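You operate a simulated robot arm through the tools that you are given. There is no shell and no other tool. Be economical: measure what you need, move in short steps, check, and stop when the job is done.

The job below is to be done with a simulated two-armed robot. You get a single attempt, and the scene is never put back.

TASK
Hold the baking dish on the top of the dining table steady with one hand and put the pale bun in it with the other.
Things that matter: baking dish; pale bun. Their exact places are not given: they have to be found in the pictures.

It is judged by the outcome, as a careful person would: the job done as asked, and still so three seconds after it is handed in. It fails if anything else is knocked over, pushed out of place, dropped, spilled or broken.

THE ROBOT
Two 7-joint arms with two-finger parallel grippers on one trunk, on a base that drives. Base frame: it is fixed to the floor where the robot stands at the start and does not move with it; the origin is under the middle of the robot, x ahead of it, y to its left, z up; the surface under the hand at the start is at about z = 860. Units: mm, degrees, N and s.
The left shoulder is at the start at [80, 131, 947], the right one opposite. With the tool pointing down near the work surface each hand reaches from about 400 to 860 mm from the robot's upright axis, wherever it stands, measured 20 degrees to its own side. Places, roughly: baking dish [-2250, -250, 750]; pale bun (5x5x4 cm) [700, -100, 900]. Payload 1.57 kg a hand.
Tool frame (each hand has its own): the origin (TCP) lies between the finger pads and is the grasp point; the fingertips stand 30 mm ahead of it; z points along the fingers, y is the line along which they close. The gripper opens to 110 mm. The fingers are 24 mm wide and 12 mm thick; the gripper's body (48 by 112 mm) begins 78 mm behind the TCP.
Orientation is that of the tool frame in the base frame, as a unit quaternion [x, y, z, w]. With the fingers straight down and closing along the base's y, the tool's x points along the base's -x, its y along +y and its z along -z.

THE INTERFACE
- The arms move only by the tool nudge_tool. It takes "left_plan", "right_plan" or both (then of equal length, played together; a hand with none holds still); each is a list of rows, each a list of 3 entries, a list of its own where there are three numbers: the shift along the tool's x, y, z in mm, then the turn, a rotation vector about the tool's x, y, z in degrees, then the finger opening in mm, from 0 to 110. In form: [[[x, y, z], [wx, wy, wz], fingers], ...]. A call has 1 to 10 rows; each row shifts and turns the commanded pose from where the row before left it, along the tool's axes as they then stand. Rows are played at 5 a second. More than 50 mm and 8.6 degrees between two rows, or a gripper value outside its range, and nothing of the call is played. A pose out of reach is approached as far as the arm can. The call stops where the force on the tool passes 40 N (or 10 N more than at its start, if that is more) or the arm is blocked; 0.2 s more then pass. The fingers move at their own pace (about 108 mm/s each) and stop on an object; they squeeze with about 30 N. The grip force told is the motor's: it shows also when the fingers shut on nothing. Time passes only in rows, and 0.2 s behind the last, so rows that do not move let the fingers close. The reply holds the time, the measured pose of the TCP, the force on the tool along the base axes, the opening and the grip force, in the units named above and with some noise, with the torque about the TCP (base axes, N m) and any sound that the robot's microphone picked up.
- Cameras (640 x 400 px; columns grow to the right, rows downward): "scene" is now at [-49.3, -3.9, 1433.7]; the picture's right is [-0.05, -1.00, 0.00], its down [-0.43, 0.02, -0.90] and it looks along [0.90, -0.04, -0.43] (base axes); focal length 272 px, centre (320, 200). "left" rides on the left gripper at [70, -16, -141] in its tool frame; the picture's right is [0.23, 0.97, 0.00], its down [-0.86, 0.20, -0.48] and it looks along [-0.47, 0.11, 0.88] (tool axes); focal length 222 px, centre (320, 200). "right" rides on the right gripper at [70, 16, -141] in its tool frame; the picture's right is [-0.23, 0.97, 0.00], its down [-0.86, -0.20, -0.48] and it looks along [-0.47, -0.11, 0.88] (tool axes); focal length 222 px, centre (320, 200).
- grab_frame(camera): a new picture of that camera. It takes no simulated time.
- base_move(legs): drives the robot by 1 to 6 legs, each [ahead, left, turn to the left] in mm, mm and degrees, along the robot's own axes; the way and the turn of a leg run together, so that a leg with both is an arc; at most 1500 mm and 180 degrees a leg. The arms and the cameras ride along, it lands a little off, and it stops where it bumps. It gives what a move gives.
- turn_head(pan, tilt): turns the head with the scene camera to pan (to the left, within 109 degrees either way) and tilt (down, from -29 to 69), counted from straight ahead of the robot. It gives what a move gives.
- probe_pixels(camera, pixels): for up to 12 pixels [column, row] of the newest picture of that camera ("zoom" is the newest enlarged one), the place [x, y, z] in the base frame of the surface seen there, good to about 2 mm. It takes no simulated time.
- inspect(camera, box): a new picture of the part [left, top, right, bottom] of that camera's present view, enlarged. It takes no simulated time.
- sign_off(): hands the job in; it is judged then, once.

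Go step by step. Measure first, check grasps and placings, and put right what went wrong. The budget is 80 turns and 58 pictures, counting those below and the enlarged ones. Unless the task says otherwise, let go and move clear before handing in, and close with one line.

The tools are called after "Emit:" as a command line: name --argument value ..., lists and objects as JSON in quotes. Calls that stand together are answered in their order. nudge_tool: Moves the arms, as the interface text tells. Its arguments: {"type":"object","properties":{"left_plan":{"type":"array"},"right_plan":{"type":"array"}},"required":[]} The other tools are called the same way: base_move (legs) drives the base; turn_head (pan, tilt) turns the head that bears the scene camera; grab_frame (camera) takes a picture; probe_pixels (camera, pixels) gives the place of the surface under pixels of a picture; inspect (camera, box) takes an enlarged picture of a part of a camera's view; sign_off () hands the job in.

At the start:

```text
time_s: 0.0
left_tcp_pos: [500.4, 108.9, 1098.0]
left_tcp_rot: [-0.001, 1.0, 0.001, 0.0]
left_force: [-1.2, 0.2, -0.6]
left_ft_torque: [0.0, -0.02, -0.01]
left_grip_width: 109.9
left_finger_force: 0.1
right_tcp_pos: [519.4, -390.8, 1148.3]
right_tcp_rot: [0.0, 1.0, 0.0, 0.0]
right_force: [0.6, 0.5, 0.0]
right_ft_torque: [-0.01, 0.01, -0.03]
right_grip_width: 110.2
right_finger_force: 0.0
robot x, y, heading: [-0.1, 3.1, -0.2]
head pan, tilt: [-2.6, 25.4]
```

scene: 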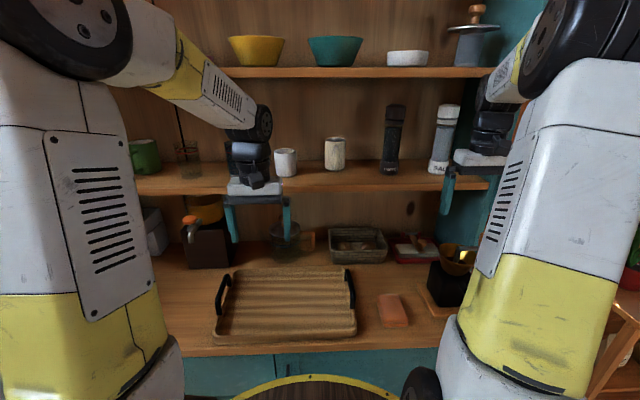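
right: 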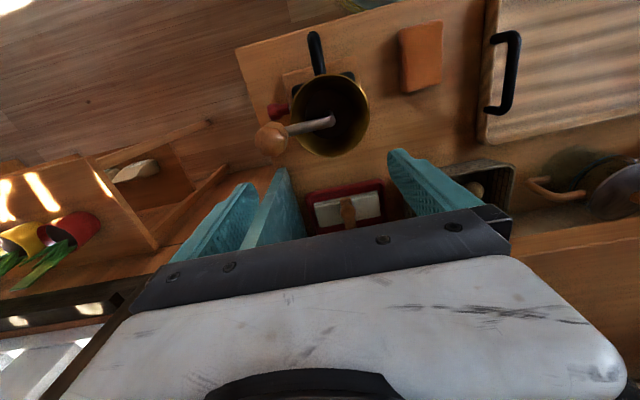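
left: 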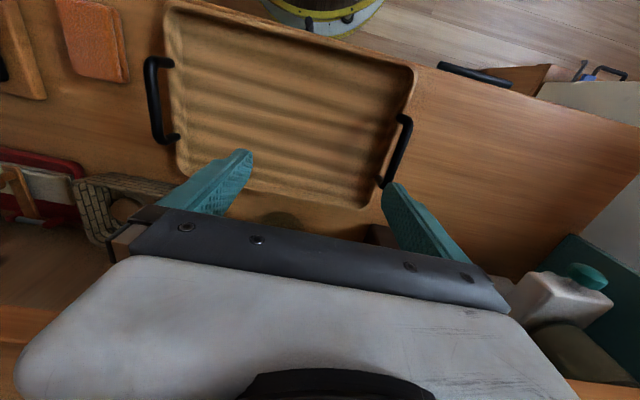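

The bun should be near [700,-100,900]; the basket at about (357,245) in the scene picture seems to hold something. I'll enlarge that area.

Emit:
inspect --camera "scene" --box '[260, 210, 480, 340]'

Emit:
probe_pixels --camera "scene" --pixels '[[357, 244], [332, 232], [382, 232], [388, 260], [332, 262], [357, 262], [357, 280], [393, 310], [410, 245], [286, 330]]'

```text
2.91 times, centred on (370, 275) of scene
```

zoom: 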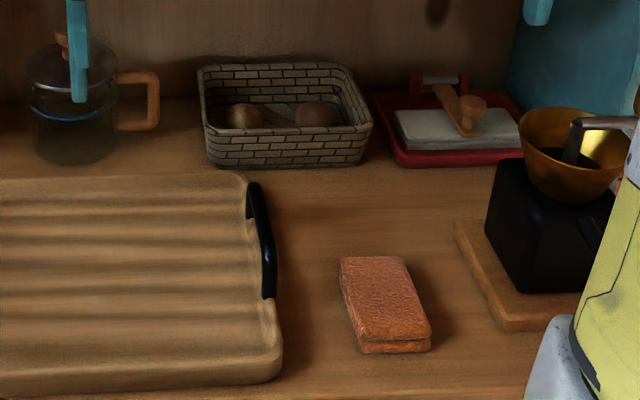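

```text
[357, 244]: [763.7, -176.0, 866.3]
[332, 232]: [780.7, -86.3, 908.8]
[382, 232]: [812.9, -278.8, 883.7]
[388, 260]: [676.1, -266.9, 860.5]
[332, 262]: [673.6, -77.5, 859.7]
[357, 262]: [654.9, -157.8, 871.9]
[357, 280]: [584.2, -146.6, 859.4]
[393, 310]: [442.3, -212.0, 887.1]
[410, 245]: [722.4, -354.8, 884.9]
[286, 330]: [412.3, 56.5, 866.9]
```

The basket holds two round things at zoom (245,115) and (315,113). I'll enlarge further to tell which is pale.

Emit:
inspect --camera "scene" --box '[322, 220, 394, 270]'

Emit:
inspect --camera "left" --box '[60, 140, 200, 260]'

Emit:
inspect --camera "right" --box '[420, 130, 560, 230]'

```text
8.00 times, centred on (358, 245) of scene
```

zoom: 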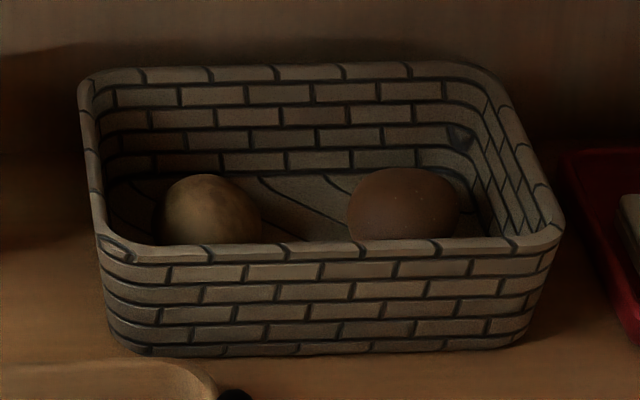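

```text
3.33 times, centred on (130, 200) of left
```

zoom: 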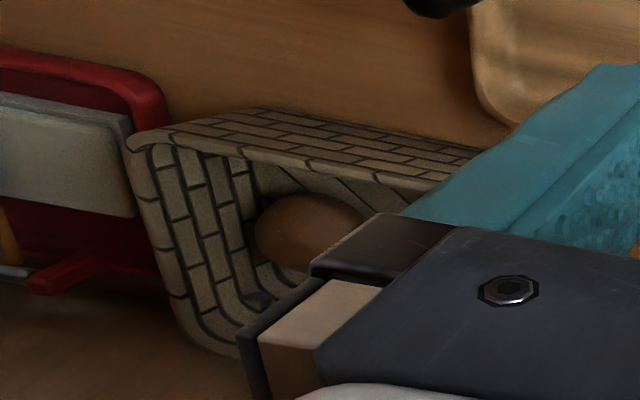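

```text
4.00 times, centred on (490, 180) of right
```

zoom: 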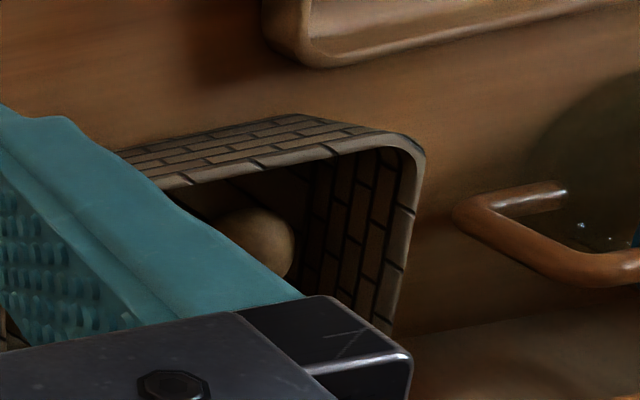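

The left one (first zoom (210,210)) is the pale bun, the right is brown. Next I measure the bun, the rim and the shelf overhead.

Emit:
probe_pixels --camera "zoom" --pixels '[[255, 225], [255, 210], [285, 245], [225, 225], [260, 245], [300, 117], [415, 150], [180, 180], [405, 210]]'

Emit:
probe_pixels --camera "scene" --pixels '[[335, 190], [335, 183], [335, 150], [390, 188], [375, 250], [349, 248], [346, 242], [347, 245], [348, 244], [335, 74], [335, 110], [391, 150]]'

```text
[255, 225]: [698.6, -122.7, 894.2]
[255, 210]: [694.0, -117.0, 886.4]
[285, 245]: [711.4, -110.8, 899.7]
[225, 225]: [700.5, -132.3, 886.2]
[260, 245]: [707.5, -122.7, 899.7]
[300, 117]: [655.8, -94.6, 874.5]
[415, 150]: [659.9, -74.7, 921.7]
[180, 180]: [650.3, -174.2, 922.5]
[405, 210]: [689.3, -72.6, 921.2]
```

```text
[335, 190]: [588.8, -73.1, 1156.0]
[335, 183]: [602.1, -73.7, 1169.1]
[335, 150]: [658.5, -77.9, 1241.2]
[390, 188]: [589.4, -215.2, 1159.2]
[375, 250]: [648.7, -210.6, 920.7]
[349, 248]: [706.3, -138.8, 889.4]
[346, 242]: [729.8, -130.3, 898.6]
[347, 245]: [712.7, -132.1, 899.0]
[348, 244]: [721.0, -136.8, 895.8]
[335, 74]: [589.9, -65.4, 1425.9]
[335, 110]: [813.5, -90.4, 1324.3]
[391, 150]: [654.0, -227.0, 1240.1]
```

The bun centre is about (715,-122,882) in a basket with its rim at z≈922, under a shelf whose front lower edge is at x≈589, z≈1150. So the right hand must reach in tilted about 40° forward; first I bring it across and tilt.

Emit:
nudge_tool --right_plan '[[[13, 44, 8], [0, 0, 0], 70], [[13, 44, 8], [0, 0, 0], 70], [[13, 44, 8], [0, 0, 0], 70], [[13, 44, 8], [0, 0, 0], 70], [[13, 44, 8], [0, 0, 0], 70], [[13, 44, 8], [0, 0, 0], 70], [[0, 0, 0], [0, -8, 0], 70], [[0, 0, 0], [0, -8, 0], 70], [[0, 0, 0], [0, -8, 0], 70], [[0, 0, 0], [0, -8, 0], 70]]'

```text
time_s: 2.2
left_tcp_pos: [500.8, 109.1, 1098.4]
left_tcp_rot: [0.0, 1.0, -0.001, 0.0]
left_force: [0.2, -0.4, 0.8]
left_ft_torque: [0.01, -0.02, 0.01]
left_grip_width: 110.1
left_finger_force: 0.0
right_tcp_pos: [440.8, -126.5, 1100.4]
right_tcp_rot: [-0.001, 0.961, 0.001, 0.276]
right_force: [-0.2, 0.1, 0.1]
right_ft_torque: [-0.03, 0.0, 0.01]
right_grip_width: 70.0
right_finger_force: 0.0
robot x, y, heading: [1.4, -2.1, 0.3]
head pan, tilt: [-2.6, 25.4]
```

The hand moved as commanded. I finish the tilt and come down in front of the basket for a look.

Emit:
nudge_tool --right_plan '[[[0, 0, 0], [0, -8, 0], 70], [[-8.4, 0, 42], [0, 0, 0], 70], [[-8.4, 0, 42], [0, 0, 0], 70], [[-8.4, 0, 42], [0, 0, 0], 70]]'

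Emit:
grab_frame --camera "right"

Emit:
grab_frame --camera "scene"

```text
time_s: 3.1
left_tcp_pos: [501.5, 122.3, 1096.8]
left_tcp_rot: [-0.01, 1.0, 0.008, 0.001]
left_force: [-3.2, 24.7, -0.8]
left_ft_torque: [-0.21, -0.08, -0.03]
left_grip_width: 87.5
left_finger_force: 0.1
right_tcp_pos: [489.0, 20.7, 1118.8]
right_tcp_rot: [-0.155, 0.894, 0.066, 0.415]
right_force: [1.7, -26.1, 1.1]
right_ft_torque: [-0.22, -0.08, -0.57]
right_grip_width: 47.9
right_finger_force: 0.0
right hand out of reach, approached as far as the arm can: row 1
robot x, y, heading: [0.7, -0.6, 0.1]
head pan, tilt: [-2.6, 25.4]
stopped in row 4 (left hand): the force on the tool passed its limit at 68 N (the readings are from after the stop); the commanded pose is now the measured one
```

```text
50 pictures are left
```

right: 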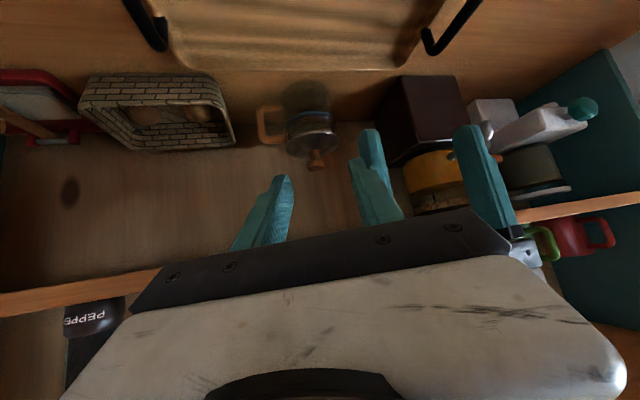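

```text
49 pictures are left
```

scene: 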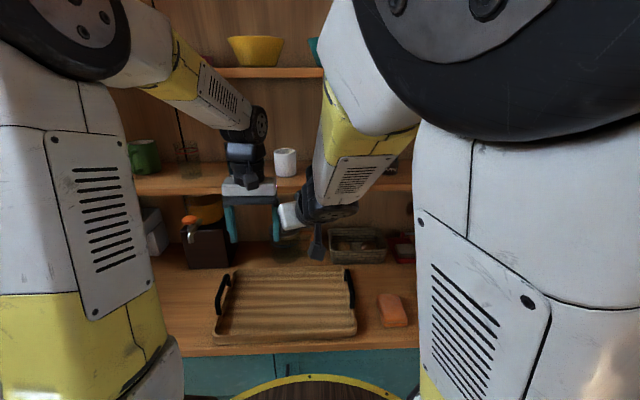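

The tilt was unreachable so close to the shoulder; the arm swung left and the right hand touched the left one (force 25 N). I back the right hand away to the right, and will then drive back to give it room.

Emit:
nudge_tool --right_plan '[[[4.5, -19, -5], [0, 0, 0], 48], [[4.5, -19, -5], [0, 0, 0], 48], [[9, -38, -10], [0, 0, 0], 60], [[9, -38, -10], [0, 0, 0], 70]]'

```text
time_s: 4.1
left_tcp_pos: [502.0, 120.3, 1096.5]
left_tcp_rot: [-0.008, 1.0, 0.007, 0.003]
left_force: [0.1, 0.8, -0.5]
left_ft_torque: [-0.03, 0.01, 0.0]
left_grip_width: 110.1
left_finger_force: 0.1
right_tcp_pos: [488.9, -92.0, 1118.3]
right_tcp_rot: [-0.161, 0.892, 0.07, 0.416]
right_force: [-0.5, 0.0, 0.2]
right_ft_torque: [-0.02, -0.02, -0.03]
right_grip_width: 70.0
right_finger_force: 0.1
robot x, y, heading: [-3.7, -2.0, -0.0]
head pan, tilt: [-2.6, 25.4]
```

The hands are apart again. Driving back 150 mm to gain arm room.

Emit:
base_move --legs '[[-150, 0, 0]]'

```text
time_s: 5.5
left_tcp_pos: [350.4, 119.5, 1095.8]
left_tcp_rot: [-0.008, 1.0, 0.007, 0.001]
left_force: [-0.8, -1.1, 0.5]
left_ft_torque: [0.02, 0.03, 0.01]
left_grip_width: 109.9
left_finger_force: 0.0
right_tcp_pos: [337.4, -94.0, 1118.0]
right_tcp_rot: [-0.159, 0.893, 0.069, 0.416]
right_force: [0.0, -0.9, -0.5]
right_ft_torque: [0.03, 0.03, 0.0]
right_grip_width: 69.8
right_finger_force: 0.1
robot x, y, heading: [-153.8, -2.3, 0.0]
head pan, tilt: [-2.6, 25.4]
```

Base moved cleanly. I extend the right hand ahead and lower, then correct its orientation to 40° tilt, no yaw.

Emit:
nudge_tool --right_plan '[[[-10.6, -17, 35.2], [0, 0, 0], 70], [[-10.6, -17, 35.2], [0, 0, 0], 70], [[-10.6, -17, 35.2], [0, 0, 0], 70], [[-10.6, -17, 35.2], [0, 0, 0], 70], [[0, 0, 0], [4.63, 3.3, 4.9], 70], [[0, 0, 0], [4.63, 3.3, 4.9], 70], [[0, 0, 0], [4.63, 3.3, 4.9], 70]]'

Emit:
grab_frame --camera "right"

```text
time_s: 7.1
left_tcp_pos: [350.5, 117.4, 1096.9]
left_tcp_rot: [-0.007, 1.0, 0.007, 0.002]
left_force: [0.2, -1.4, -0.7]
left_ft_torque: [0.04, -0.01, 0.0]
left_grip_width: 110.0
left_finger_force: 0.1
right_tcp_pos: [490.2, -114.7, 1060.3]
right_tcp_rot: [0.004, 0.94, -0.002, 0.341]
right_force: [0.2, -0.8, 0.1]
right_ft_torque: [0.06, -0.02, 0.05]
right_grip_width: 69.9
right_finger_force: 0.1
robot x, y, heading: [-152.4, 2.8, -0.3]
head pan, tilt: [-2.6, 25.4]
```

```text
48 pictures are left
```

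right: 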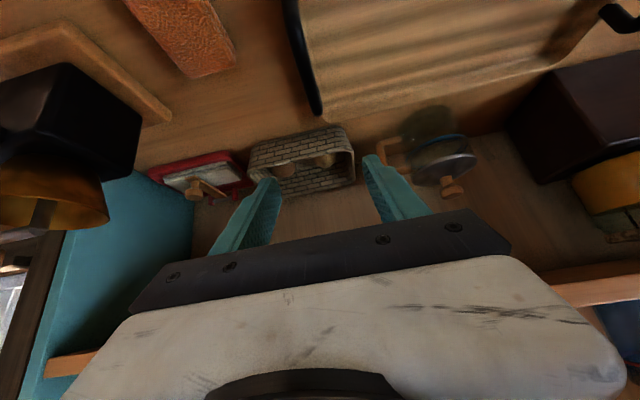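

Pose is right now. The bun is at (328,160); I enlarge to measure it.

Emit:
inspect --camera "right" --box '[240, 115, 370, 205]'

Emit:
inspect --camera "scene" --box '[290, 180, 410, 280]'

```text
4.44 times, centred on (305, 160) of right
```

zoom: 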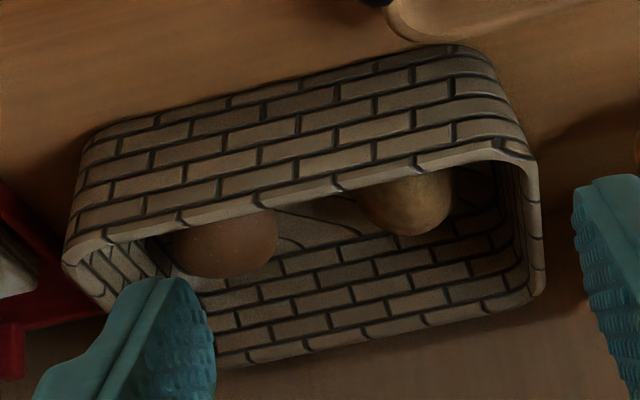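

```text
4.00 times, centred on (350, 230) of scene
```

zoom: 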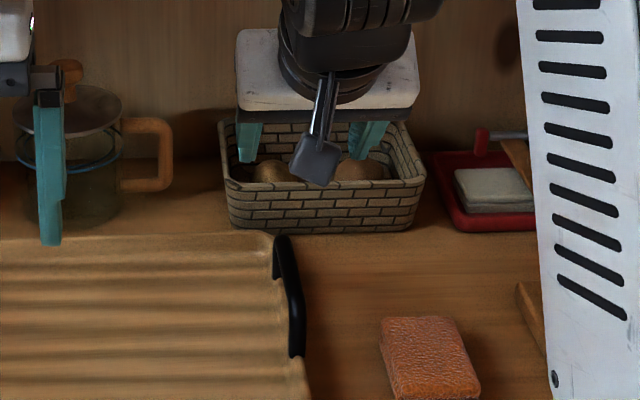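

Probing the bun's visible surface and the basket's left inner wall in the right picture.

Emit:
probe_pixels --camera "right" --pixels '[[324, 162], [316, 160], [333, 160], [325, 167], [325, 158], [349, 160], [346, 165], [353, 165], [333, 174], [300, 168], [320, 155]]'

```text
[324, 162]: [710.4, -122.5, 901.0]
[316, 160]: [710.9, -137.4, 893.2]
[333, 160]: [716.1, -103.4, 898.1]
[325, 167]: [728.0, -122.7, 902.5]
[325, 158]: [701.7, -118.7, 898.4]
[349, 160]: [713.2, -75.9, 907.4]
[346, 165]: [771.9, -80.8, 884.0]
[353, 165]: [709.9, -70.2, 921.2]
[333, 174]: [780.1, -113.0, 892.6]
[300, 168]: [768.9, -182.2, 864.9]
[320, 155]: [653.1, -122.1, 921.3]
```

The bun's centre is about (722,-119,883), with about 16 mm to the basket's left wall (-78). I tilt to 45°, narrow to 64 mm and move to a pre-grasp point 100 mm short.

Emit:
nudge_tool --right_plan '[[[0, 0, 0], [0, -5, 0], 64], [[-11.5, -2.9, 42.5], [0, 0, 0], 64], [[-11.5, -2.9, 42.5], [0, 0, 0], 64], [[-11.5, -2.9, 42.5], [0, 0, 0], 64], [[-11.5, -2.9, 42.5], [0, 0, 0], 64], [[0, 0, 0], [0, 0, 0], 64]]'

Emit:
grab_frame --camera "right"

Emit:
grab_frame --camera "scene"

```text
time_s: 8.5
left_tcp_pos: [349.4, 119.0, 1096.9]
left_tcp_rot: [-0.008, 1.0, 0.006, 0.001]
left_force: [0.7, 0.2, -0.2]
left_ft_torque: [0.01, 0.01, 0.02]
left_grip_width: 110.1
left_finger_force: 0.1
right_tcp_pos: [642.8, -123.8, 971.5]
right_tcp_rot: [0.002, 0.924, -0.001, 0.382]
right_force: [-0.7, 0.8, -0.4]
right_ft_torque: [0.05, 0.02, 0.02]
right_grip_width: 63.9
right_finger_force: 0.1
robot x, y, heading: [-151.0, -0.7, -0.4]
head pan, tilt: [-2.6, 25.4]
```

```text
45 pictures are left
```

right: 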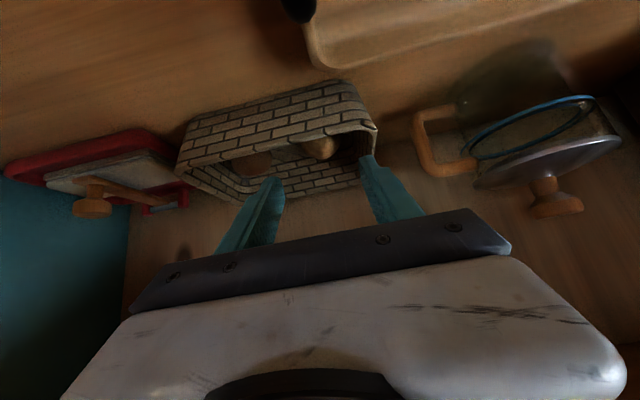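

```text
44 pictures are left
```

scene: 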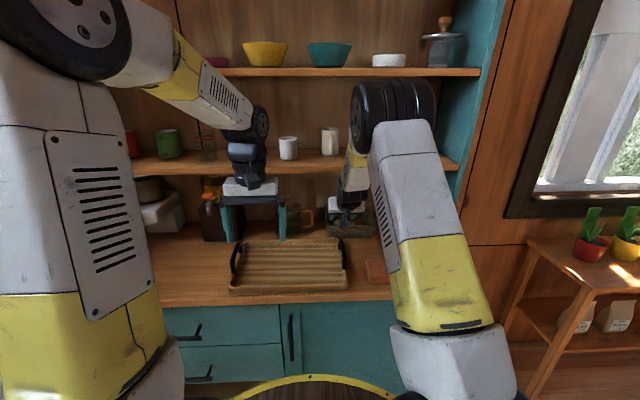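

Pre-grasp is good. I check how near the wrist and elbow are to the shelf, and where bun and fingers are.

Emit:
probe_pixels --camera "scene" --pixels '[[395, 105], [425, 100], [355, 160], [350, 180], [365, 100], [345, 200], [357, 140]]'

Emit:
inspect --camera "right" --box '[220, 80, 420, 220]'

Emit:
probe_pixels --camera "right" --pixels '[[320, 149], [311, 149], [331, 147], [320, 155], [362, 150], [366, 158], [366, 170], [278, 185], [355, 150]]'

```text
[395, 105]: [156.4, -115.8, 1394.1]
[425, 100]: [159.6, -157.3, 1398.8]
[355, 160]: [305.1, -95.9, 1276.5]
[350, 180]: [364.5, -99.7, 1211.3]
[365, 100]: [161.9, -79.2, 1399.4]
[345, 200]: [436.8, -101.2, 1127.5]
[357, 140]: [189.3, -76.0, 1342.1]
```

```text
2.86 times, centred on (320, 150) of right
```

zoom: 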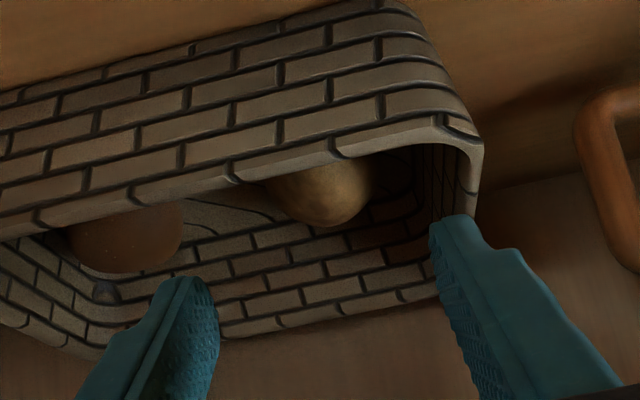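

```text
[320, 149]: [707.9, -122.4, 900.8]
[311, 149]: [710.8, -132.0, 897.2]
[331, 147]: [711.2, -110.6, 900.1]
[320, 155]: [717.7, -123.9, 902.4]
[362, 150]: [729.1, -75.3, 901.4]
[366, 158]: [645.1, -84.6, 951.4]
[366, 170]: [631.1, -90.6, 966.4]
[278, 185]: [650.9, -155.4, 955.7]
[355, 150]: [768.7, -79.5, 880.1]
```

Clearances are fine. I shift 3 mm right and go in 100 mm along the fingers.

Emit:
nudge_tool --right_plan '[[[0, -3, 25], [0, 0, 0], 64], [[0, 0, 25], [0, 0, 0], 64], [[0, 0, 20], [0, 0, 0], 64], [[0, 0, 15], [0, 0, 0], 64], [[0, 0, 10], [0, 0, 0], 64]]'

Emit:
grab_frame --camera "right"

```text
time_s: 9.7
left_tcp_pos: [349.9, 120.1, 1097.0]
left_tcp_rot: [-0.008, 1.0, 0.006, 0.002]
left_force: [-0.1, -0.9, 0.1]
left_ft_torque: [0.04, 0.01, -0.04]
left_grip_width: 109.9
left_finger_force: 0.1
right_tcp_pos: [707.3, -127.1, 905.4]
right_tcp_rot: [0.003, 0.924, -0.002, 0.381]
right_force: [-0.5, -1.1, -0.3]
right_ft_torque: [0.02, 0.01, 0.03]
right_grip_width: 63.8
right_finger_force: 0.0
robot x, y, heading: [-150.6, 1.6, -0.1]
head pan, tilt: [-2.6, 25.4]
```

```text
42 pictures are left
```

right: 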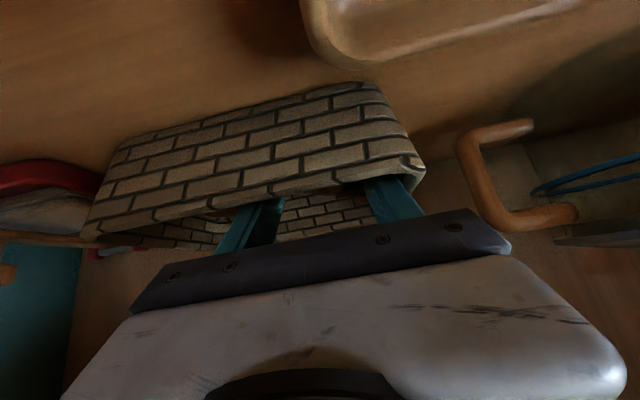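

No contact going in. Final 8 mm and close.

Emit:
nudge_tool --right_plan '[[[-2, 0, 8], [0, 0, 0], 64], [[0, 0, 0], [0, 0, 0], 20], [[0, 0, 0], [0, 0, 0], 20], [[0, 0, 0], [0, 0, 0], 20]]'

```text
time_s: 10.7
left_tcp_pos: [349.8, 119.6, 1097.8]
left_tcp_rot: [-0.007, 1.0, 0.006, 0.002]
left_force: [0.2, -0.3, 0.4]
left_ft_torque: [0.03, 0.0, 0.02]
left_grip_width: 109.7
left_finger_force: 0.2
right_tcp_pos: [714.6, -127.3, 901.7]
right_tcp_rot: [0.002, 0.924, 0.0, 0.382]
right_force: [-0.5, -0.3, -0.2]
right_ft_torque: [0.0, 0.02, 0.01]
right_grip_width: 44.5
right_finger_force: 29.7
robot x, y, heading: [-153.5, 4.4, -0.0]
head pan, tilt: [-2.6, 25.4]
```

Held at 44.5 mm with 30 N. I lift 40 mm straight up, then withdraw back along the fingers.

Emit:
nudge_tool --right_plan '[[[-14, 0, -14], [0, 0, 0], 20], [[-15, 0, -15], [0, 0, 0], 20], [[0, 0, -35], [0, 0, 0], 20], [[0, 0, -35], [0, 0, 0], 20], [[0, 0, -40], [0, 0, 0], 20]]'

Emit:
grab_frame --camera "right"

Emit:
grab_frame --camera "scene"

```text
time_s: 11.9
left_tcp_pos: [350.9, 119.0, 1096.9]
left_tcp_rot: [-0.008, 1.0, 0.007, 0.001]
left_force: [0.7, 0.1, 0.0]
left_ft_torque: [-0.05, -0.02, 0.01]
left_grip_width: 110.3
left_finger_force: 0.1
right_tcp_pos: [635.1, -129.7, 1021.0]
right_tcp_rot: [0.001, 0.924, -0.001, 0.381]
right_force: [0.7, -0.5, -0.1]
right_ft_torque: [-0.04, -0.03, 0.02]
right_grip_width: 44.6
right_finger_force: 30.1
robot x, y, heading: [-152.5, -1.1, -0.3]
head pan, tilt: [-2.6, 25.4]
```

```text
41 pictures are left
```

right: 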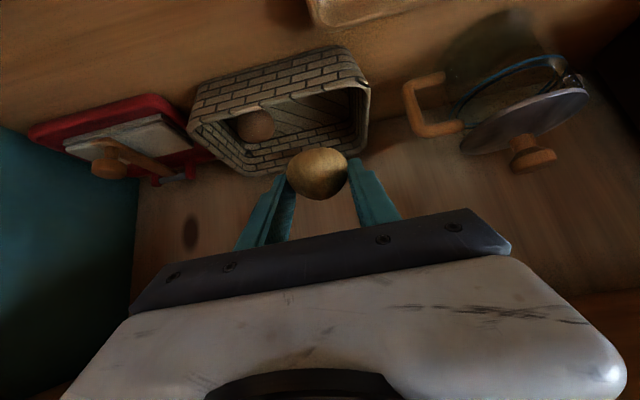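

```text
40 pictures are left
```

scene: 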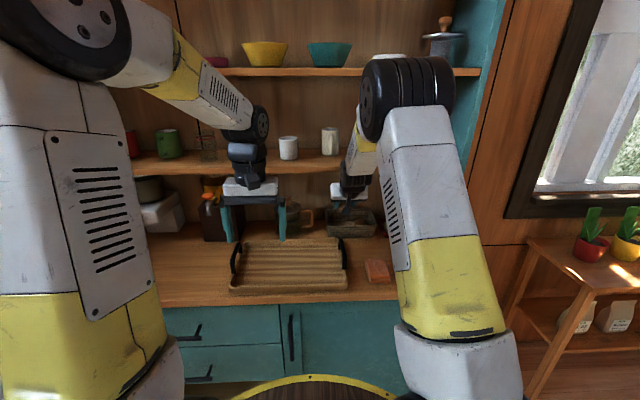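

Bun is securely held (317,172). Before driving I look around behind for obstacles and the table.

Emit:
turn_head --pan 109 --tilt 20

Emit:
grab_frame --camera "scene"

Emit:
turn_head --pan -109 --tilt 20

Emit:
grab_frame --camera "scene"

```text
time_s: 13.8
left_tcp_pos: [350.9, 118.9, 1096.5]
left_tcp_rot: [-0.008, 1.0, 0.006, 0.001]
left_force: [-0.2, 0.9, -1.3]
left_ft_torque: [-0.03, 0.01, 0.07]
left_grip_width: 110.0
left_finger_force: 0.0
right_tcp_pos: [636.1, -130.8, 1022.8]
right_tcp_rot: [0.003, 0.924, 0.0, 0.382]
right_force: [-0.6, -0.4, -0.3]
right_ft_torque: [-0.02, -0.02, -0.05]
right_grip_width: 44.7
right_finger_force: 30.2
robot x, y, heading: [-152.3, -1.3, -0.1]
head pan, tilt: [108.9, 20.0]
```

```text
39 pictures are left
```

scene: 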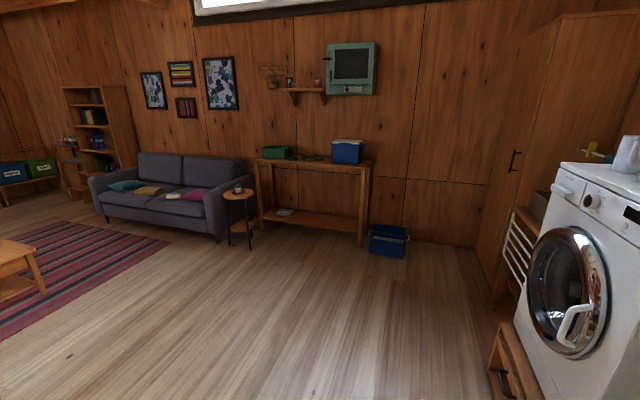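

```text
time_s: 16.9
left_tcp_pos: [350.3, 120.2, 1096.9]
left_tcp_rot: [-0.007, 1.0, 0.006, 0.002]
left_force: [-0.1, -0.2, 0.3]
left_ft_torque: [0.02, 0.05, -0.02]
left_grip_width: 110.3
left_finger_force: 0.0
right_tcp_pos: [637.6, -129.4, 1021.2]
right_tcp_rot: [0.002, 0.924, -0.001, 0.382]
right_force: [-0.1, -0.1, -1.1]
right_ft_torque: [0.01, 0.01, 0.04]
right_grip_width: 44.7
right_finger_force: 29.7
robot x, y, heading: [-153.4, -0.0, 0.0]
head pan, tilt: [-108.9, 20.0]
```

```text
38 pictures are left
```

scene: 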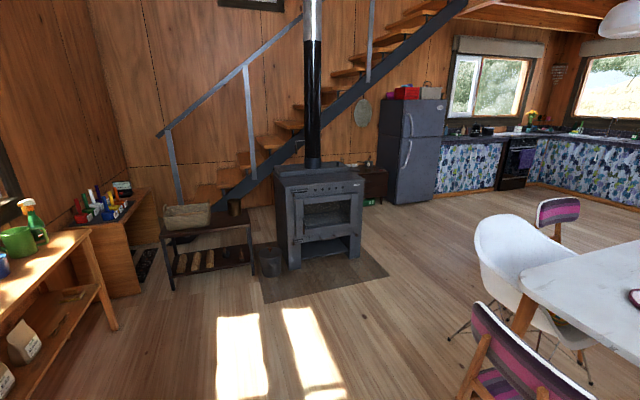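

The dining table with chairs is behind to the right ((525,285) corner, chair (490,330)). I measure these, then back off from the counter.

Emit:
probe_pixels --camera "scene" --pixels '[[525, 285], [635, 242], [635, 350], [475, 310], [590, 398], [480, 370], [490, 230], [555, 205], [634, 296], [560, 262]]'

Emit:
base_move --legs '[[-350, 0, 0]]'

```text
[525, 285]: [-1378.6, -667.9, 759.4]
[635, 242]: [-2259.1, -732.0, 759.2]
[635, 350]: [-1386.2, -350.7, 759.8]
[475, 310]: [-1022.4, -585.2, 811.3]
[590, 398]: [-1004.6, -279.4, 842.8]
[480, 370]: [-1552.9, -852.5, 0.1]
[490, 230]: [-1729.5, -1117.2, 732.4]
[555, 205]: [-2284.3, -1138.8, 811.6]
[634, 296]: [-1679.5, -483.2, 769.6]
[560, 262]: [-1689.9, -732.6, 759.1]
```

```text
time_s: 19.2
left_tcp_pos: [2.7, 121.5, 1096.9]
left_tcp_rot: [-0.008, 1.0, 0.006, 0.002]
left_force: [-0.4, 0.4, -0.3]
left_ft_torque: [-0.02, -0.02, 0.02]
left_grip_width: 109.9
left_finger_force: 0.1
right_tcp_pos: [288.6, -128.6, 1022.2]
right_tcp_rot: [0.002, 0.924, -0.001, 0.382]
right_force: [0.8, -0.4, -0.7]
right_ft_torque: [-0.02, 0.01, -0.02]
right_grip_width: 44.5
right_finger_force: 30.3
robot x, y, heading: [-497.1, -0.5, -0.3]
head pan, tilt: [-108.9, 20.0]
```

I'm clear of the counter. Turn around to the left in place, then look at the table.

Emit:
base_move --legs '[[0, 0, 90], [0, 0, 90]]'

Emit:
turn_head --pan 20 --tilt 20

Emit:
grab_frame --camera "scene"

```text
time_s: 27.4
left_tcp_pos: [-996.1, -144.5, 1097.4]
left_tcp_rot: [0.999, 0.034, -0.001, 0.007]
left_force: [0.4, 0.0, -0.2]
left_ft_torque: [0.01, -0.03, 0.0]
left_grip_width: 109.9
left_finger_force: 0.0
right_tcp_pos: [-1293.0, 90.2, 1022.9]
right_tcp_rot: [0.924, 0.023, -0.381, 0.009]
right_force: [0.1, 0.1, -0.4]
right_ft_torque: [0.0, 0.02, -0.03]
right_grip_width: 44.6
right_finger_force: 30.6
robot x, y, heading: [-498.0, -0.6, -177.0]
head pan, tilt: [-108.9, 20.0]
```

```text
time_s: 29.5
left_tcp_pos: [-994.3, -143.6, 1097.4]
left_tcp_rot: [0.999, 0.034, -0.002, 0.006]
left_force: [0.4, 0.3, -0.9]
left_ft_torque: [0.01, -0.01, -0.01]
left_grip_width: 110.1
left_finger_force: 0.1
right_tcp_pos: [-1294.2, 90.7, 1022.1]
right_tcp_rot: [0.924, 0.022, -0.381, 0.009]
right_force: [0.2, 0.1, -0.6]
right_ft_torque: [0.03, -0.04, 0.02]
right_grip_width: 44.6
right_finger_force: 30.4
robot x, y, heading: [-496.6, 3.4, -177.1]
head pan, tilt: [20.0, 20.0]
```

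```text
37 pictures are left
```

scene: 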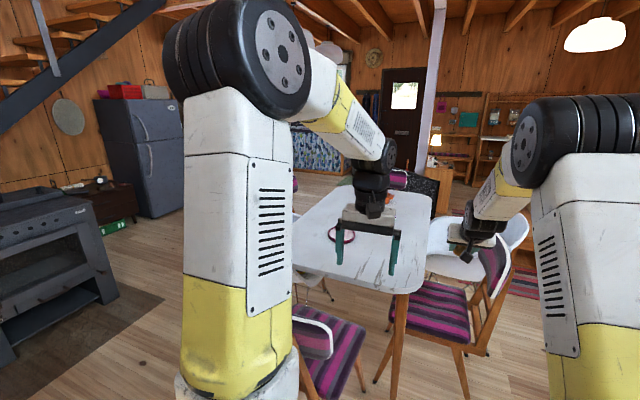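

The table is ahead with chairs on all sides. I enlarge to find the dish and measure the table and chairs.

Emit:
inspect --camera "scene" --box '[280, 160, 540, 330]'

Emit:
probe_pixels --camera "scene" --pixels '[[300, 270], [418, 290], [428, 197], [335, 192], [490, 245], [520, 225], [440, 230], [320, 340], [435, 180], [345, 236], [395, 198], [445, 310]]'

```text
2.35 times, centred on (410, 245) of scene
```

zoom: 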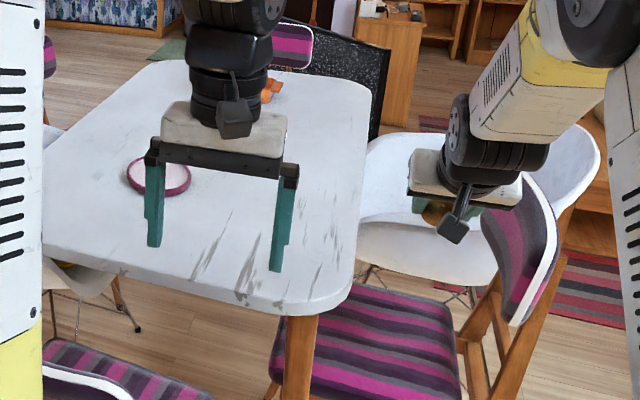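

```text
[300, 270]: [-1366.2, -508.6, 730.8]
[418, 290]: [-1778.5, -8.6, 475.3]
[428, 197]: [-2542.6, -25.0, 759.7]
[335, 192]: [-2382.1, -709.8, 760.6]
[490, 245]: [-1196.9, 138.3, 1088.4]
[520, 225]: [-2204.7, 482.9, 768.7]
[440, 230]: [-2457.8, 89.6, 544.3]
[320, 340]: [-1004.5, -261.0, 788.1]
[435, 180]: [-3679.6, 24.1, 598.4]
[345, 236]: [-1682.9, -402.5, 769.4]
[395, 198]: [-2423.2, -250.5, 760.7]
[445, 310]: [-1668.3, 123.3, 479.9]
```

The dish near (-2250,-250) is hidden behind the left gripper. I sidestep right 900 mm to see the other side of the table and the chairs.

Emit:
base_move --legs '[[0, -900, 0]]'

Emit:
turn_head --pan 10 --tilt 20

Emit:
grab_frame --camera "scene"

```text
time_s: 34.2
left_tcp_pos: [-1042.4, 756.0, 1096.9]
left_tcp_rot: [0.999, 0.038, -0.001, 0.006]
left_force: [0.9, 0.2, -0.6]
left_ft_torque: [0.0, 0.01, 0.02]
left_grip_width: 109.8
left_finger_force: 0.1
right_tcp_pos: [-1344.2, 987.5, 1022.7]
right_tcp_rot: [0.924, 0.027, -0.382, 0.011]
right_force: [-0.3, -0.2, -0.5]
right_ft_torque: [-0.01, 0.0, 0.03]
right_grip_width: 44.6
right_finger_force: 30.1
robot x, y, heading: [-548.2, 905.7, -176.7]
head pan, tilt: [20.0, 20.0]
```

```text
time_s: 34.9
left_tcp_pos: [-1042.8, 756.1, 1096.6]
left_tcp_rot: [0.999, 0.038, -0.001, 0.006]
left_force: [-1.4, -0.5, 0.1]
left_ft_torque: [0.0, 0.0, 0.0]
left_grip_width: 110.3
left_finger_force: 0.2
right_tcp_pos: [-1343.7, 987.6, 1020.8]
right_tcp_rot: [0.924, 0.027, -0.381, 0.011]
right_force: [0.8, 0.8, -1.0]
right_ft_torque: [-0.02, 0.03, 0.01]
right_grip_width: 44.6
right_finger_force: 30.1
robot x, y, heading: [-548.0, 906.3, -176.5]
head pan, tilt: [10.0, 20.0]
```

```text
35 pictures are left
```

scene: 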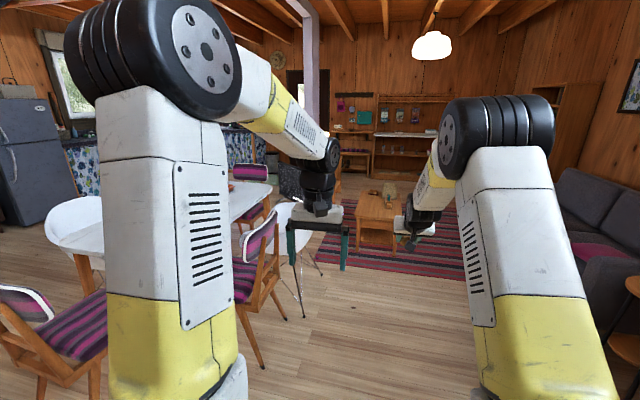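

I measure the coffee table, chairs and far things before driving on.

Emit:
probe_pixels --camera "scene" --pixels '[[360, 235], [362, 200], [260, 365], [265, 230], [285, 215], [250, 200], [380, 195], [300, 310], [320, 270], [250, 170], [270, 290]]'

Emit:
base_move --legs '[[600, 0, 0]]'

Emit:
turn_head --pan 60 --tilt 22

Emit:
grab_frame --camera "scene"

```text
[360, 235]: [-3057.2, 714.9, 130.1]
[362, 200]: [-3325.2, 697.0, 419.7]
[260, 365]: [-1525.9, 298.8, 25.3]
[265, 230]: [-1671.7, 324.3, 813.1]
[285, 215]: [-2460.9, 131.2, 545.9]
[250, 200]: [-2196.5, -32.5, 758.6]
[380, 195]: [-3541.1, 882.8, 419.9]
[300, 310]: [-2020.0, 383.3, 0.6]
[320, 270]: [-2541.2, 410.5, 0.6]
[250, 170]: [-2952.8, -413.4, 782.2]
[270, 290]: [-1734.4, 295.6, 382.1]
```

```text
time_s: 38.3
left_tcp_pos: [-1640.5, 719.6, 1097.2]
left_tcp_rot: [0.999, 0.039, -0.002, 0.006]
left_force: [0.7, 0.2, -0.7]
left_ft_torque: [0.0, -0.02, -0.02]
left_grip_width: 110.0
left_finger_force: 0.1
right_tcp_pos: [-1941.6, 949.9, 1022.3]
right_tcp_rot: [0.924, 0.028, -0.381, 0.011]
right_force: [-0.6, -0.2, -0.2]
right_ft_torque: [0.03, -0.01, 0.04]
right_grip_width: 44.4
right_finger_force: 29.9
robot x, y, heading: [-1146.2, 871.5, -176.6]
head pan, tilt: [10.0, 20.0]
```

```text
time_s: 39.5
left_tcp_pos: [-1639.9, 719.7, 1096.2]
left_tcp_rot: [0.999, 0.039, -0.002, 0.007]
left_force: [0.2, 0.6, 0.4]
left_ft_torque: [0.01, 0.0, -0.04]
left_grip_width: 110.2
left_finger_force: 0.0
right_tcp_pos: [-1942.2, 950.2, 1022.8]
right_tcp_rot: [0.924, 0.028, -0.382, 0.012]
right_force: [0.1, 0.0, -1.5]
right_ft_torque: [-0.01, 0.0, -0.02]
right_grip_width: 44.3
right_finger_force: 29.8
robot x, y, heading: [-1146.6, 872.3, -176.5]
head pan, tilt: [60.0, 22.0]
```

```text
34 pictures are left
```

scene: 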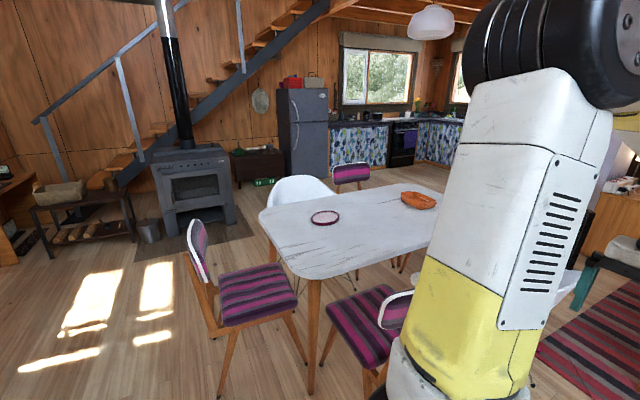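

The orange dish is at (418,200). I enlarge it and measure.

Emit:
inspect --camera "scene" --box '[240, 160, 460, 298]'

Emit:
probe_pixels --camera "scene" --pixels '[[402, 196], [418, 193], [434, 202], [416, 207], [418, 199], [440, 187], [352, 180], [298, 195], [395, 320], [340, 290], [430, 245], [370, 183]]'

```text
2.90 times, centred on (350, 229) of scene
```

zoom: 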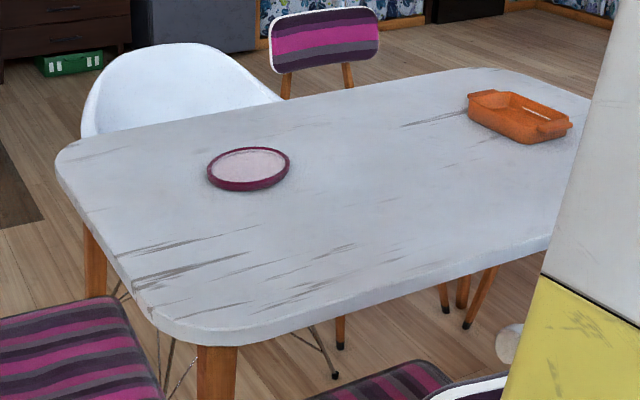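

```text
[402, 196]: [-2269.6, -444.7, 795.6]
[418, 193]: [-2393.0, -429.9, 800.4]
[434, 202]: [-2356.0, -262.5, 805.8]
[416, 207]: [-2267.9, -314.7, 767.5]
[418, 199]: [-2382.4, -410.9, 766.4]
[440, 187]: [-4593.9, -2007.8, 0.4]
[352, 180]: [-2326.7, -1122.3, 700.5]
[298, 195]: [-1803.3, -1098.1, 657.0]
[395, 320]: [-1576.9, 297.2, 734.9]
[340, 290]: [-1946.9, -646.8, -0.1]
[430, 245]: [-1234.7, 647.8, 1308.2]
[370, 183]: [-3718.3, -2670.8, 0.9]
```

The dish spans about x -2265..-2400, y -450..-260, rim z≈800. I drive further along to view the far end and the armchair in order to choose a standing place.

Emit:
base_move --legs '[[850, -150, 0]]'

Emit:
turn_head --pan 80 --tilt 32

Emit:
grab_frame --camera "scene"

```text
time_s: 44.1
left_tcp_pos: [-2496.8, 801.9, 1097.3]
left_tcp_rot: [0.999, 0.05, -0.002, 0.006]
left_force: [-0.4, -0.1, -0.7]
left_ft_torque: [0.0, 0.01, 0.03]
left_grip_width: 110.0
left_finger_force: 0.0
right_tcp_pos: [-2803.0, 1025.8, 1021.6]
right_tcp_rot: [0.924, 0.036, -0.381, 0.014]
right_force: [-0.8, -0.1, -0.7]
right_ft_torque: [0.01, -0.03, 0.01]
right_grip_width: 44.7
right_finger_force: 30.7
robot x, y, heading: [-2002.6, 962.1, -175.3]
head pan, tilt: [60.0, 22.0]
```

```text
time_s: 44.9
left_tcp_pos: [-2496.9, 800.8, 1096.4]
left_tcp_rot: [0.999, 0.05, -0.001, 0.007]
left_force: [0.3, 0.4, 0.2]
left_ft_torque: [0.0, 0.01, 0.0]
left_grip_width: 109.9
left_finger_force: 0.0
right_tcp_pos: [-2803.1, 1026.0, 1021.3]
right_tcp_rot: [0.924, 0.036, -0.381, 0.015]
right_force: [-0.4, -0.4, -0.9]
right_ft_torque: [0.03, 0.03, 0.0]
right_grip_width: 44.7
right_finger_force: 29.6
robot x, y, heading: [-2001.5, 960.1, -175.6]
head pan, tilt: [80.0, 32.0]
```

```text
32 pictures are left
```

scene: 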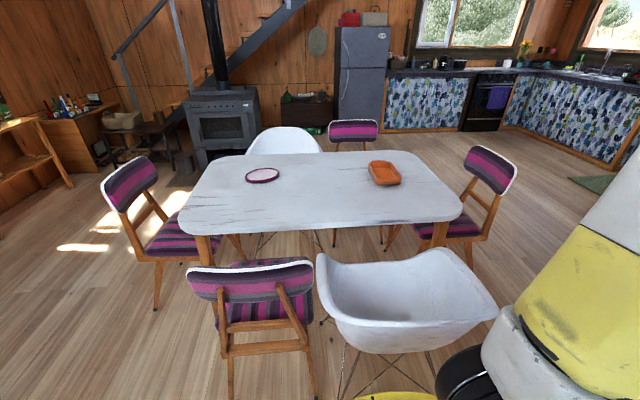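

This view shows all. I measure the armchair, the end chair, the table corner, the opposite chair and the dish.

Emit:
probe_pixels --camera "scene" --pixels '[[497, 308], [445, 250], [400, 340], [322, 258], [330, 310], [460, 208], [469, 165], [505, 190], [480, 232], [490, 262], [445, 163], [378, 130]]'

Emit:
inspect --camera "scene" --box '[340, 140, 436, 200]'

Emit:
probe_pixels --camera "scene" --pixels '[[369, 163], [392, 162], [376, 185], [401, 181], [385, 172], [384, 185], [405, 153], [335, 400], [470, 380], [425, 380], [510, 240], [431, 247]]'

```text
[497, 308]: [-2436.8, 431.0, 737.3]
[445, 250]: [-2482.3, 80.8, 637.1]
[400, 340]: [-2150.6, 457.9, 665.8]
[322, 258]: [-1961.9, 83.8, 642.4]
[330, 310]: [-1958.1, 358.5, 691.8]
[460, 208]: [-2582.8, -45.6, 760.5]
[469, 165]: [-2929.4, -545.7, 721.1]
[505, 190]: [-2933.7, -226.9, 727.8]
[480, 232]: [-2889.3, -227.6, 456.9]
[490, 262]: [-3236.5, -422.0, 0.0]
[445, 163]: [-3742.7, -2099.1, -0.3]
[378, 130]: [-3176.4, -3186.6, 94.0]
```

```text
6.67 times, centred on (388, 170) of scene
```

zoom: 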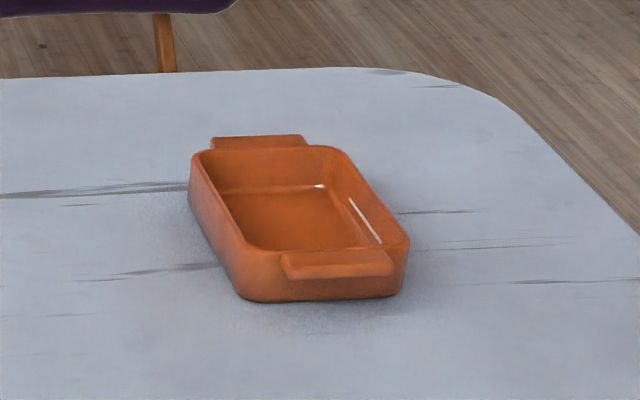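

```text
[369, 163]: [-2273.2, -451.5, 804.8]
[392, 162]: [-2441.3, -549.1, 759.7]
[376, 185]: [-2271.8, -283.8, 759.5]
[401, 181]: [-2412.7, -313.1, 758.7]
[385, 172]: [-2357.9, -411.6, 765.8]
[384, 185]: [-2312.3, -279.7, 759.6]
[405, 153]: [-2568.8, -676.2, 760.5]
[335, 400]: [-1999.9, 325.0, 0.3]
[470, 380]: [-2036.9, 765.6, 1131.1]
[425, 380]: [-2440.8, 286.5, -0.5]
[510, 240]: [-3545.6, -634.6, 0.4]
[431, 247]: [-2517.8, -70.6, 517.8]
```

I probe my own base's yellow ring to learn its size, plus dish rim points in the enlarged picture.

Emit:
probe_pixels --camera "scene" --pixels '[[395, 396], [380, 397], [415, 396], [460, 365], [480, 350]]'

Emit:
probe_pixels --camera "zoom" --pixels '[[200, 153], [335, 150], [400, 240], [245, 245], [258, 138], [335, 262], [290, 210], [395, 270], [285, 265], [240, 295], [395, 293], [225, 195]]'

```text
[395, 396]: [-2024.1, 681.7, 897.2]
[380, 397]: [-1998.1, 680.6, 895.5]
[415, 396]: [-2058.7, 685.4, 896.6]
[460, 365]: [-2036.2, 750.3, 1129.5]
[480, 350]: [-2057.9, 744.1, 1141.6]
```

```text
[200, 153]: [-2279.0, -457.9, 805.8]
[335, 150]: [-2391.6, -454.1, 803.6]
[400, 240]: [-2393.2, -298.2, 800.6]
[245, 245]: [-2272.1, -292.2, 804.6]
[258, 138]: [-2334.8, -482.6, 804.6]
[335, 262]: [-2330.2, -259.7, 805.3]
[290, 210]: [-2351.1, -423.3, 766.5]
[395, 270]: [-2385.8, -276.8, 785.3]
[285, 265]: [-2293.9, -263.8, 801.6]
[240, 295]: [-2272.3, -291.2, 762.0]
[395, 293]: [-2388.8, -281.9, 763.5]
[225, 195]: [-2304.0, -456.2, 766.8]
```

My trunk has a radius of about 280 mm. A good stand is the table's far corner near (-2865,140), 750 mm from the dish; I need the coffee table's exact place for the way there.

Emit:
turn_head --pan 12 --tilt 30

Emit:
grab_frame --camera "scene"

```text
time_s: 46.3
left_tcp_pos: [-2498.2, 801.7, 1096.8]
left_tcp_rot: [0.999, 0.049, -0.001, 0.006]
left_force: [-0.5, -0.4, -0.8]
left_ft_torque: [-0.01, -0.01, 0.03]
left_grip_width: 110.1
left_finger_force: 0.1
right_tcp_pos: [-2803.8, 1024.6, 1021.7]
right_tcp_rot: [0.923, 0.036, -0.382, 0.015]
right_force: [0.0, -0.3, 0.0]
right_ft_torque: [-0.04, 0.0, 0.03]
right_grip_width: 44.6
right_finger_force: 29.5
robot x, y, heading: [-2007.4, 961.4, -175.6]
head pan, tilt: [12.0, 30.0]
```

```text
30 pictures are left
```

scene: 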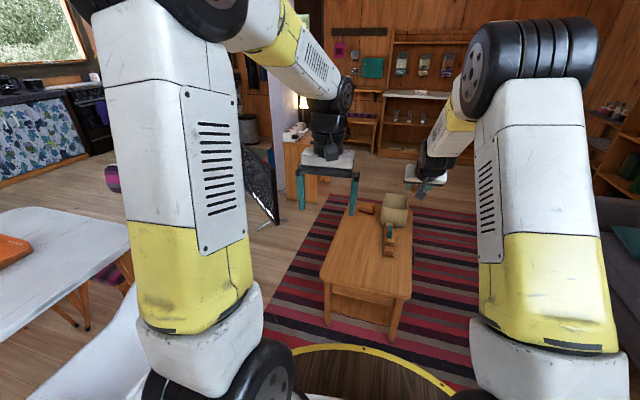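

Emit:
probe_pixels --camera "scene" --pixels '[[322, 278], [408, 298], [349, 212], [330, 320], [390, 342], [335, 248], [278, 220], [270, 160], [290, 150], [303, 190], [112, 180], [240, 180]]'

```text
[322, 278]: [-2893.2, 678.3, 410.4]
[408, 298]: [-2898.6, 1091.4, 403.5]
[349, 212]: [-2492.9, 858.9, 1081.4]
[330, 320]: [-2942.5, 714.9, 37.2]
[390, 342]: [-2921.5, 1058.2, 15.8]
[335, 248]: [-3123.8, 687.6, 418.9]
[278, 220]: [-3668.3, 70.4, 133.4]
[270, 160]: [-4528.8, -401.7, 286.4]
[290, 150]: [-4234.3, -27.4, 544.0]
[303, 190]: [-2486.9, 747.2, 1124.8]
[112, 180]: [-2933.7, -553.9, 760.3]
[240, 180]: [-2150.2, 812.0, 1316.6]
```

The gap between coffee table (-2890,680) and armchair (-2480,440) is about 500 mm, too narrow. I'll go around by the kitchen side to the other far corner, near (-2865,-860); first back out and sidestep past the near end.

Emit:
base_move --legs '[[-1450, 150, 0], [0, 1500, 0]]'

Emit:
turn_head --pan 45 --tilt 30

Emit:
grab_frame --camera "scene"

```text
time_s: 60.3
left_tcp_pos: [-1024.7, -699.8, 1097.0]
left_tcp_rot: [1.0, 0.026, -0.002, 0.006]
left_force: [-0.3, -0.6, -0.4]
left_ft_torque: [-0.01, 0.01, 0.03]
left_grip_width: 109.9
left_finger_force: 0.2
right_tcp_pos: [-1318.6, -463.2, 1022.3]
right_tcp_rot: [0.924, 0.015, -0.382, 0.006]
right_force: [0.6, -0.9, -0.7]
right_ft_torque: [-0.04, 0.02, 0.0]
right_grip_width: 44.5
right_finger_force: 30.0
robot x, y, heading: [-528.5, -561.6, -178.2]
head pan, tilt: [12.0, 30.0]
```

```text
time_s: 61.2
left_tcp_pos: [-1022.6, -700.9, 1097.2]
left_tcp_rot: [1.0, 0.026, -0.001, 0.006]
left_force: [-0.6, 0.2, -0.8]
left_ft_torque: [0.04, -0.03, 0.03]
left_grip_width: 110.0
left_finger_force: 0.1
right_tcp_pos: [-1318.1, -462.0, 1022.9]
right_tcp_rot: [0.924, 0.014, -0.382, 0.005]
right_force: [-0.7, 1.3, -0.6]
right_ft_torque: [0.01, -0.05, -0.01]
right_grip_width: 44.5
right_finger_force: 30.1
robot x, y, heading: [-527.9, -559.4, -178.0]
head pan, tilt: [45.0, 30.0]
```

```text
29 pictures are left
```

scene: 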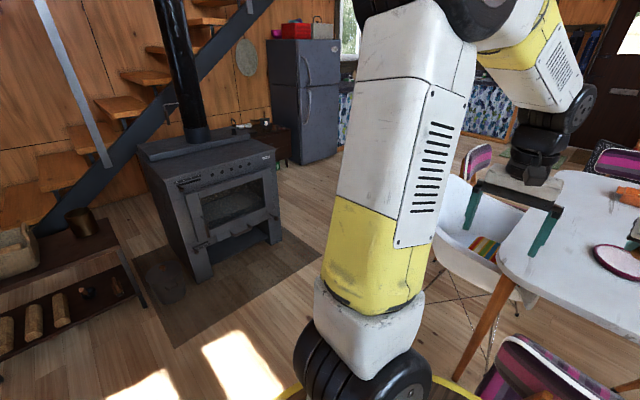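

I measure the stove front and the white chair to confirm the corridor.

Emit:
probe_pixels --camera "scene" --pixels '[[212, 280], [280, 240], [165, 300], [198, 245], [445, 200], [450, 262], [445, 300], [252, 165], [140, 300], [460, 170], [480, 385], [275, 135]]'

```text
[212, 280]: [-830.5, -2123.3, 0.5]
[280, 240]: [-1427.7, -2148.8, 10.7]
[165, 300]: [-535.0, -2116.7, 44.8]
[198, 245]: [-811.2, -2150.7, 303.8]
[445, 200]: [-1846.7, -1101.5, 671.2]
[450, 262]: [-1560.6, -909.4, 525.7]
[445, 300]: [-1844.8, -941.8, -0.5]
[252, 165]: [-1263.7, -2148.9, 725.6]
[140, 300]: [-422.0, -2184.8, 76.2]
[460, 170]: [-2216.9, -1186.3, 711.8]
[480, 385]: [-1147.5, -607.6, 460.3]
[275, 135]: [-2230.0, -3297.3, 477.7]
```

Corridor is clear (y -1190 to -2120). Drive through its middle at y≈-1620.

Emit:
base_move --legs '[[0, 1040, 0], [1500, -40, 0]]'

```text
refused: leg 2 is longer than a leg can be; nothing moved
```

Emit:
base_move --legs '[[0, 1040, 0], [1450, -40, 0], [850, -40, 0]]'

Emit:
turn_head --pan -80 --tilt 32

Emit:
grab_frame --camera "scene"

```text
time_s: 77.8
left_tcp_pos: [-3306.7, -1830.1, 1096.8]
left_tcp_rot: [0.999, 0.038, -0.002, 0.006]
left_force: [0.3, -0.4, -0.3]
left_ft_torque: [0.01, -0.03, -0.02]
left_grip_width: 109.7
left_finger_force: 0.0
right_tcp_pos: [-3608.4, -1599.9, 1022.6]
right_tcp_rot: [0.924, 0.025, -0.382, 0.01]
right_force: [0.0, -0.1, -0.4]
right_ft_torque: [0.01, 0.05, 0.04]
right_grip_width: 44.5
right_finger_force: 30.1
robot x, y, heading: [-2816.2, -1681.4, -176.6]
head pan, tilt: [45.0, 30.0]
```

```text
time_s: 79.8
left_tcp_pos: [-3307.5, -1830.5, 1096.2]
left_tcp_rot: [0.999, 0.039, -0.001, 0.006]
left_force: [0.1, 0.3, 0.0]
left_ft_torque: [-0.02, -0.01, -0.03]
left_grip_width: 109.9
left_finger_force: 0.1
right_tcp_pos: [-3607.9, -1598.4, 1021.5]
right_tcp_rot: [0.924, 0.026, -0.382, 0.011]
right_force: [0.9, -0.2, 0.4]
right_ft_torque: [-0.01, 0.01, 0.02]
right_grip_width: 44.5
right_finger_force: 30.2
robot x, y, heading: [-2815.4, -1678.3, -176.7]
head pan, tilt: [-80.0, 32.0]
```

```text
28 pictures are left
```

scene: 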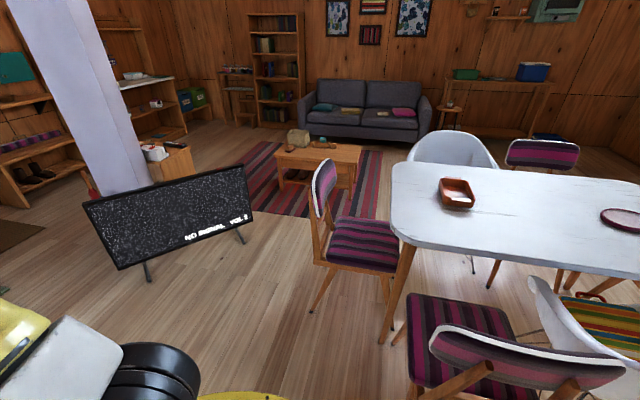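

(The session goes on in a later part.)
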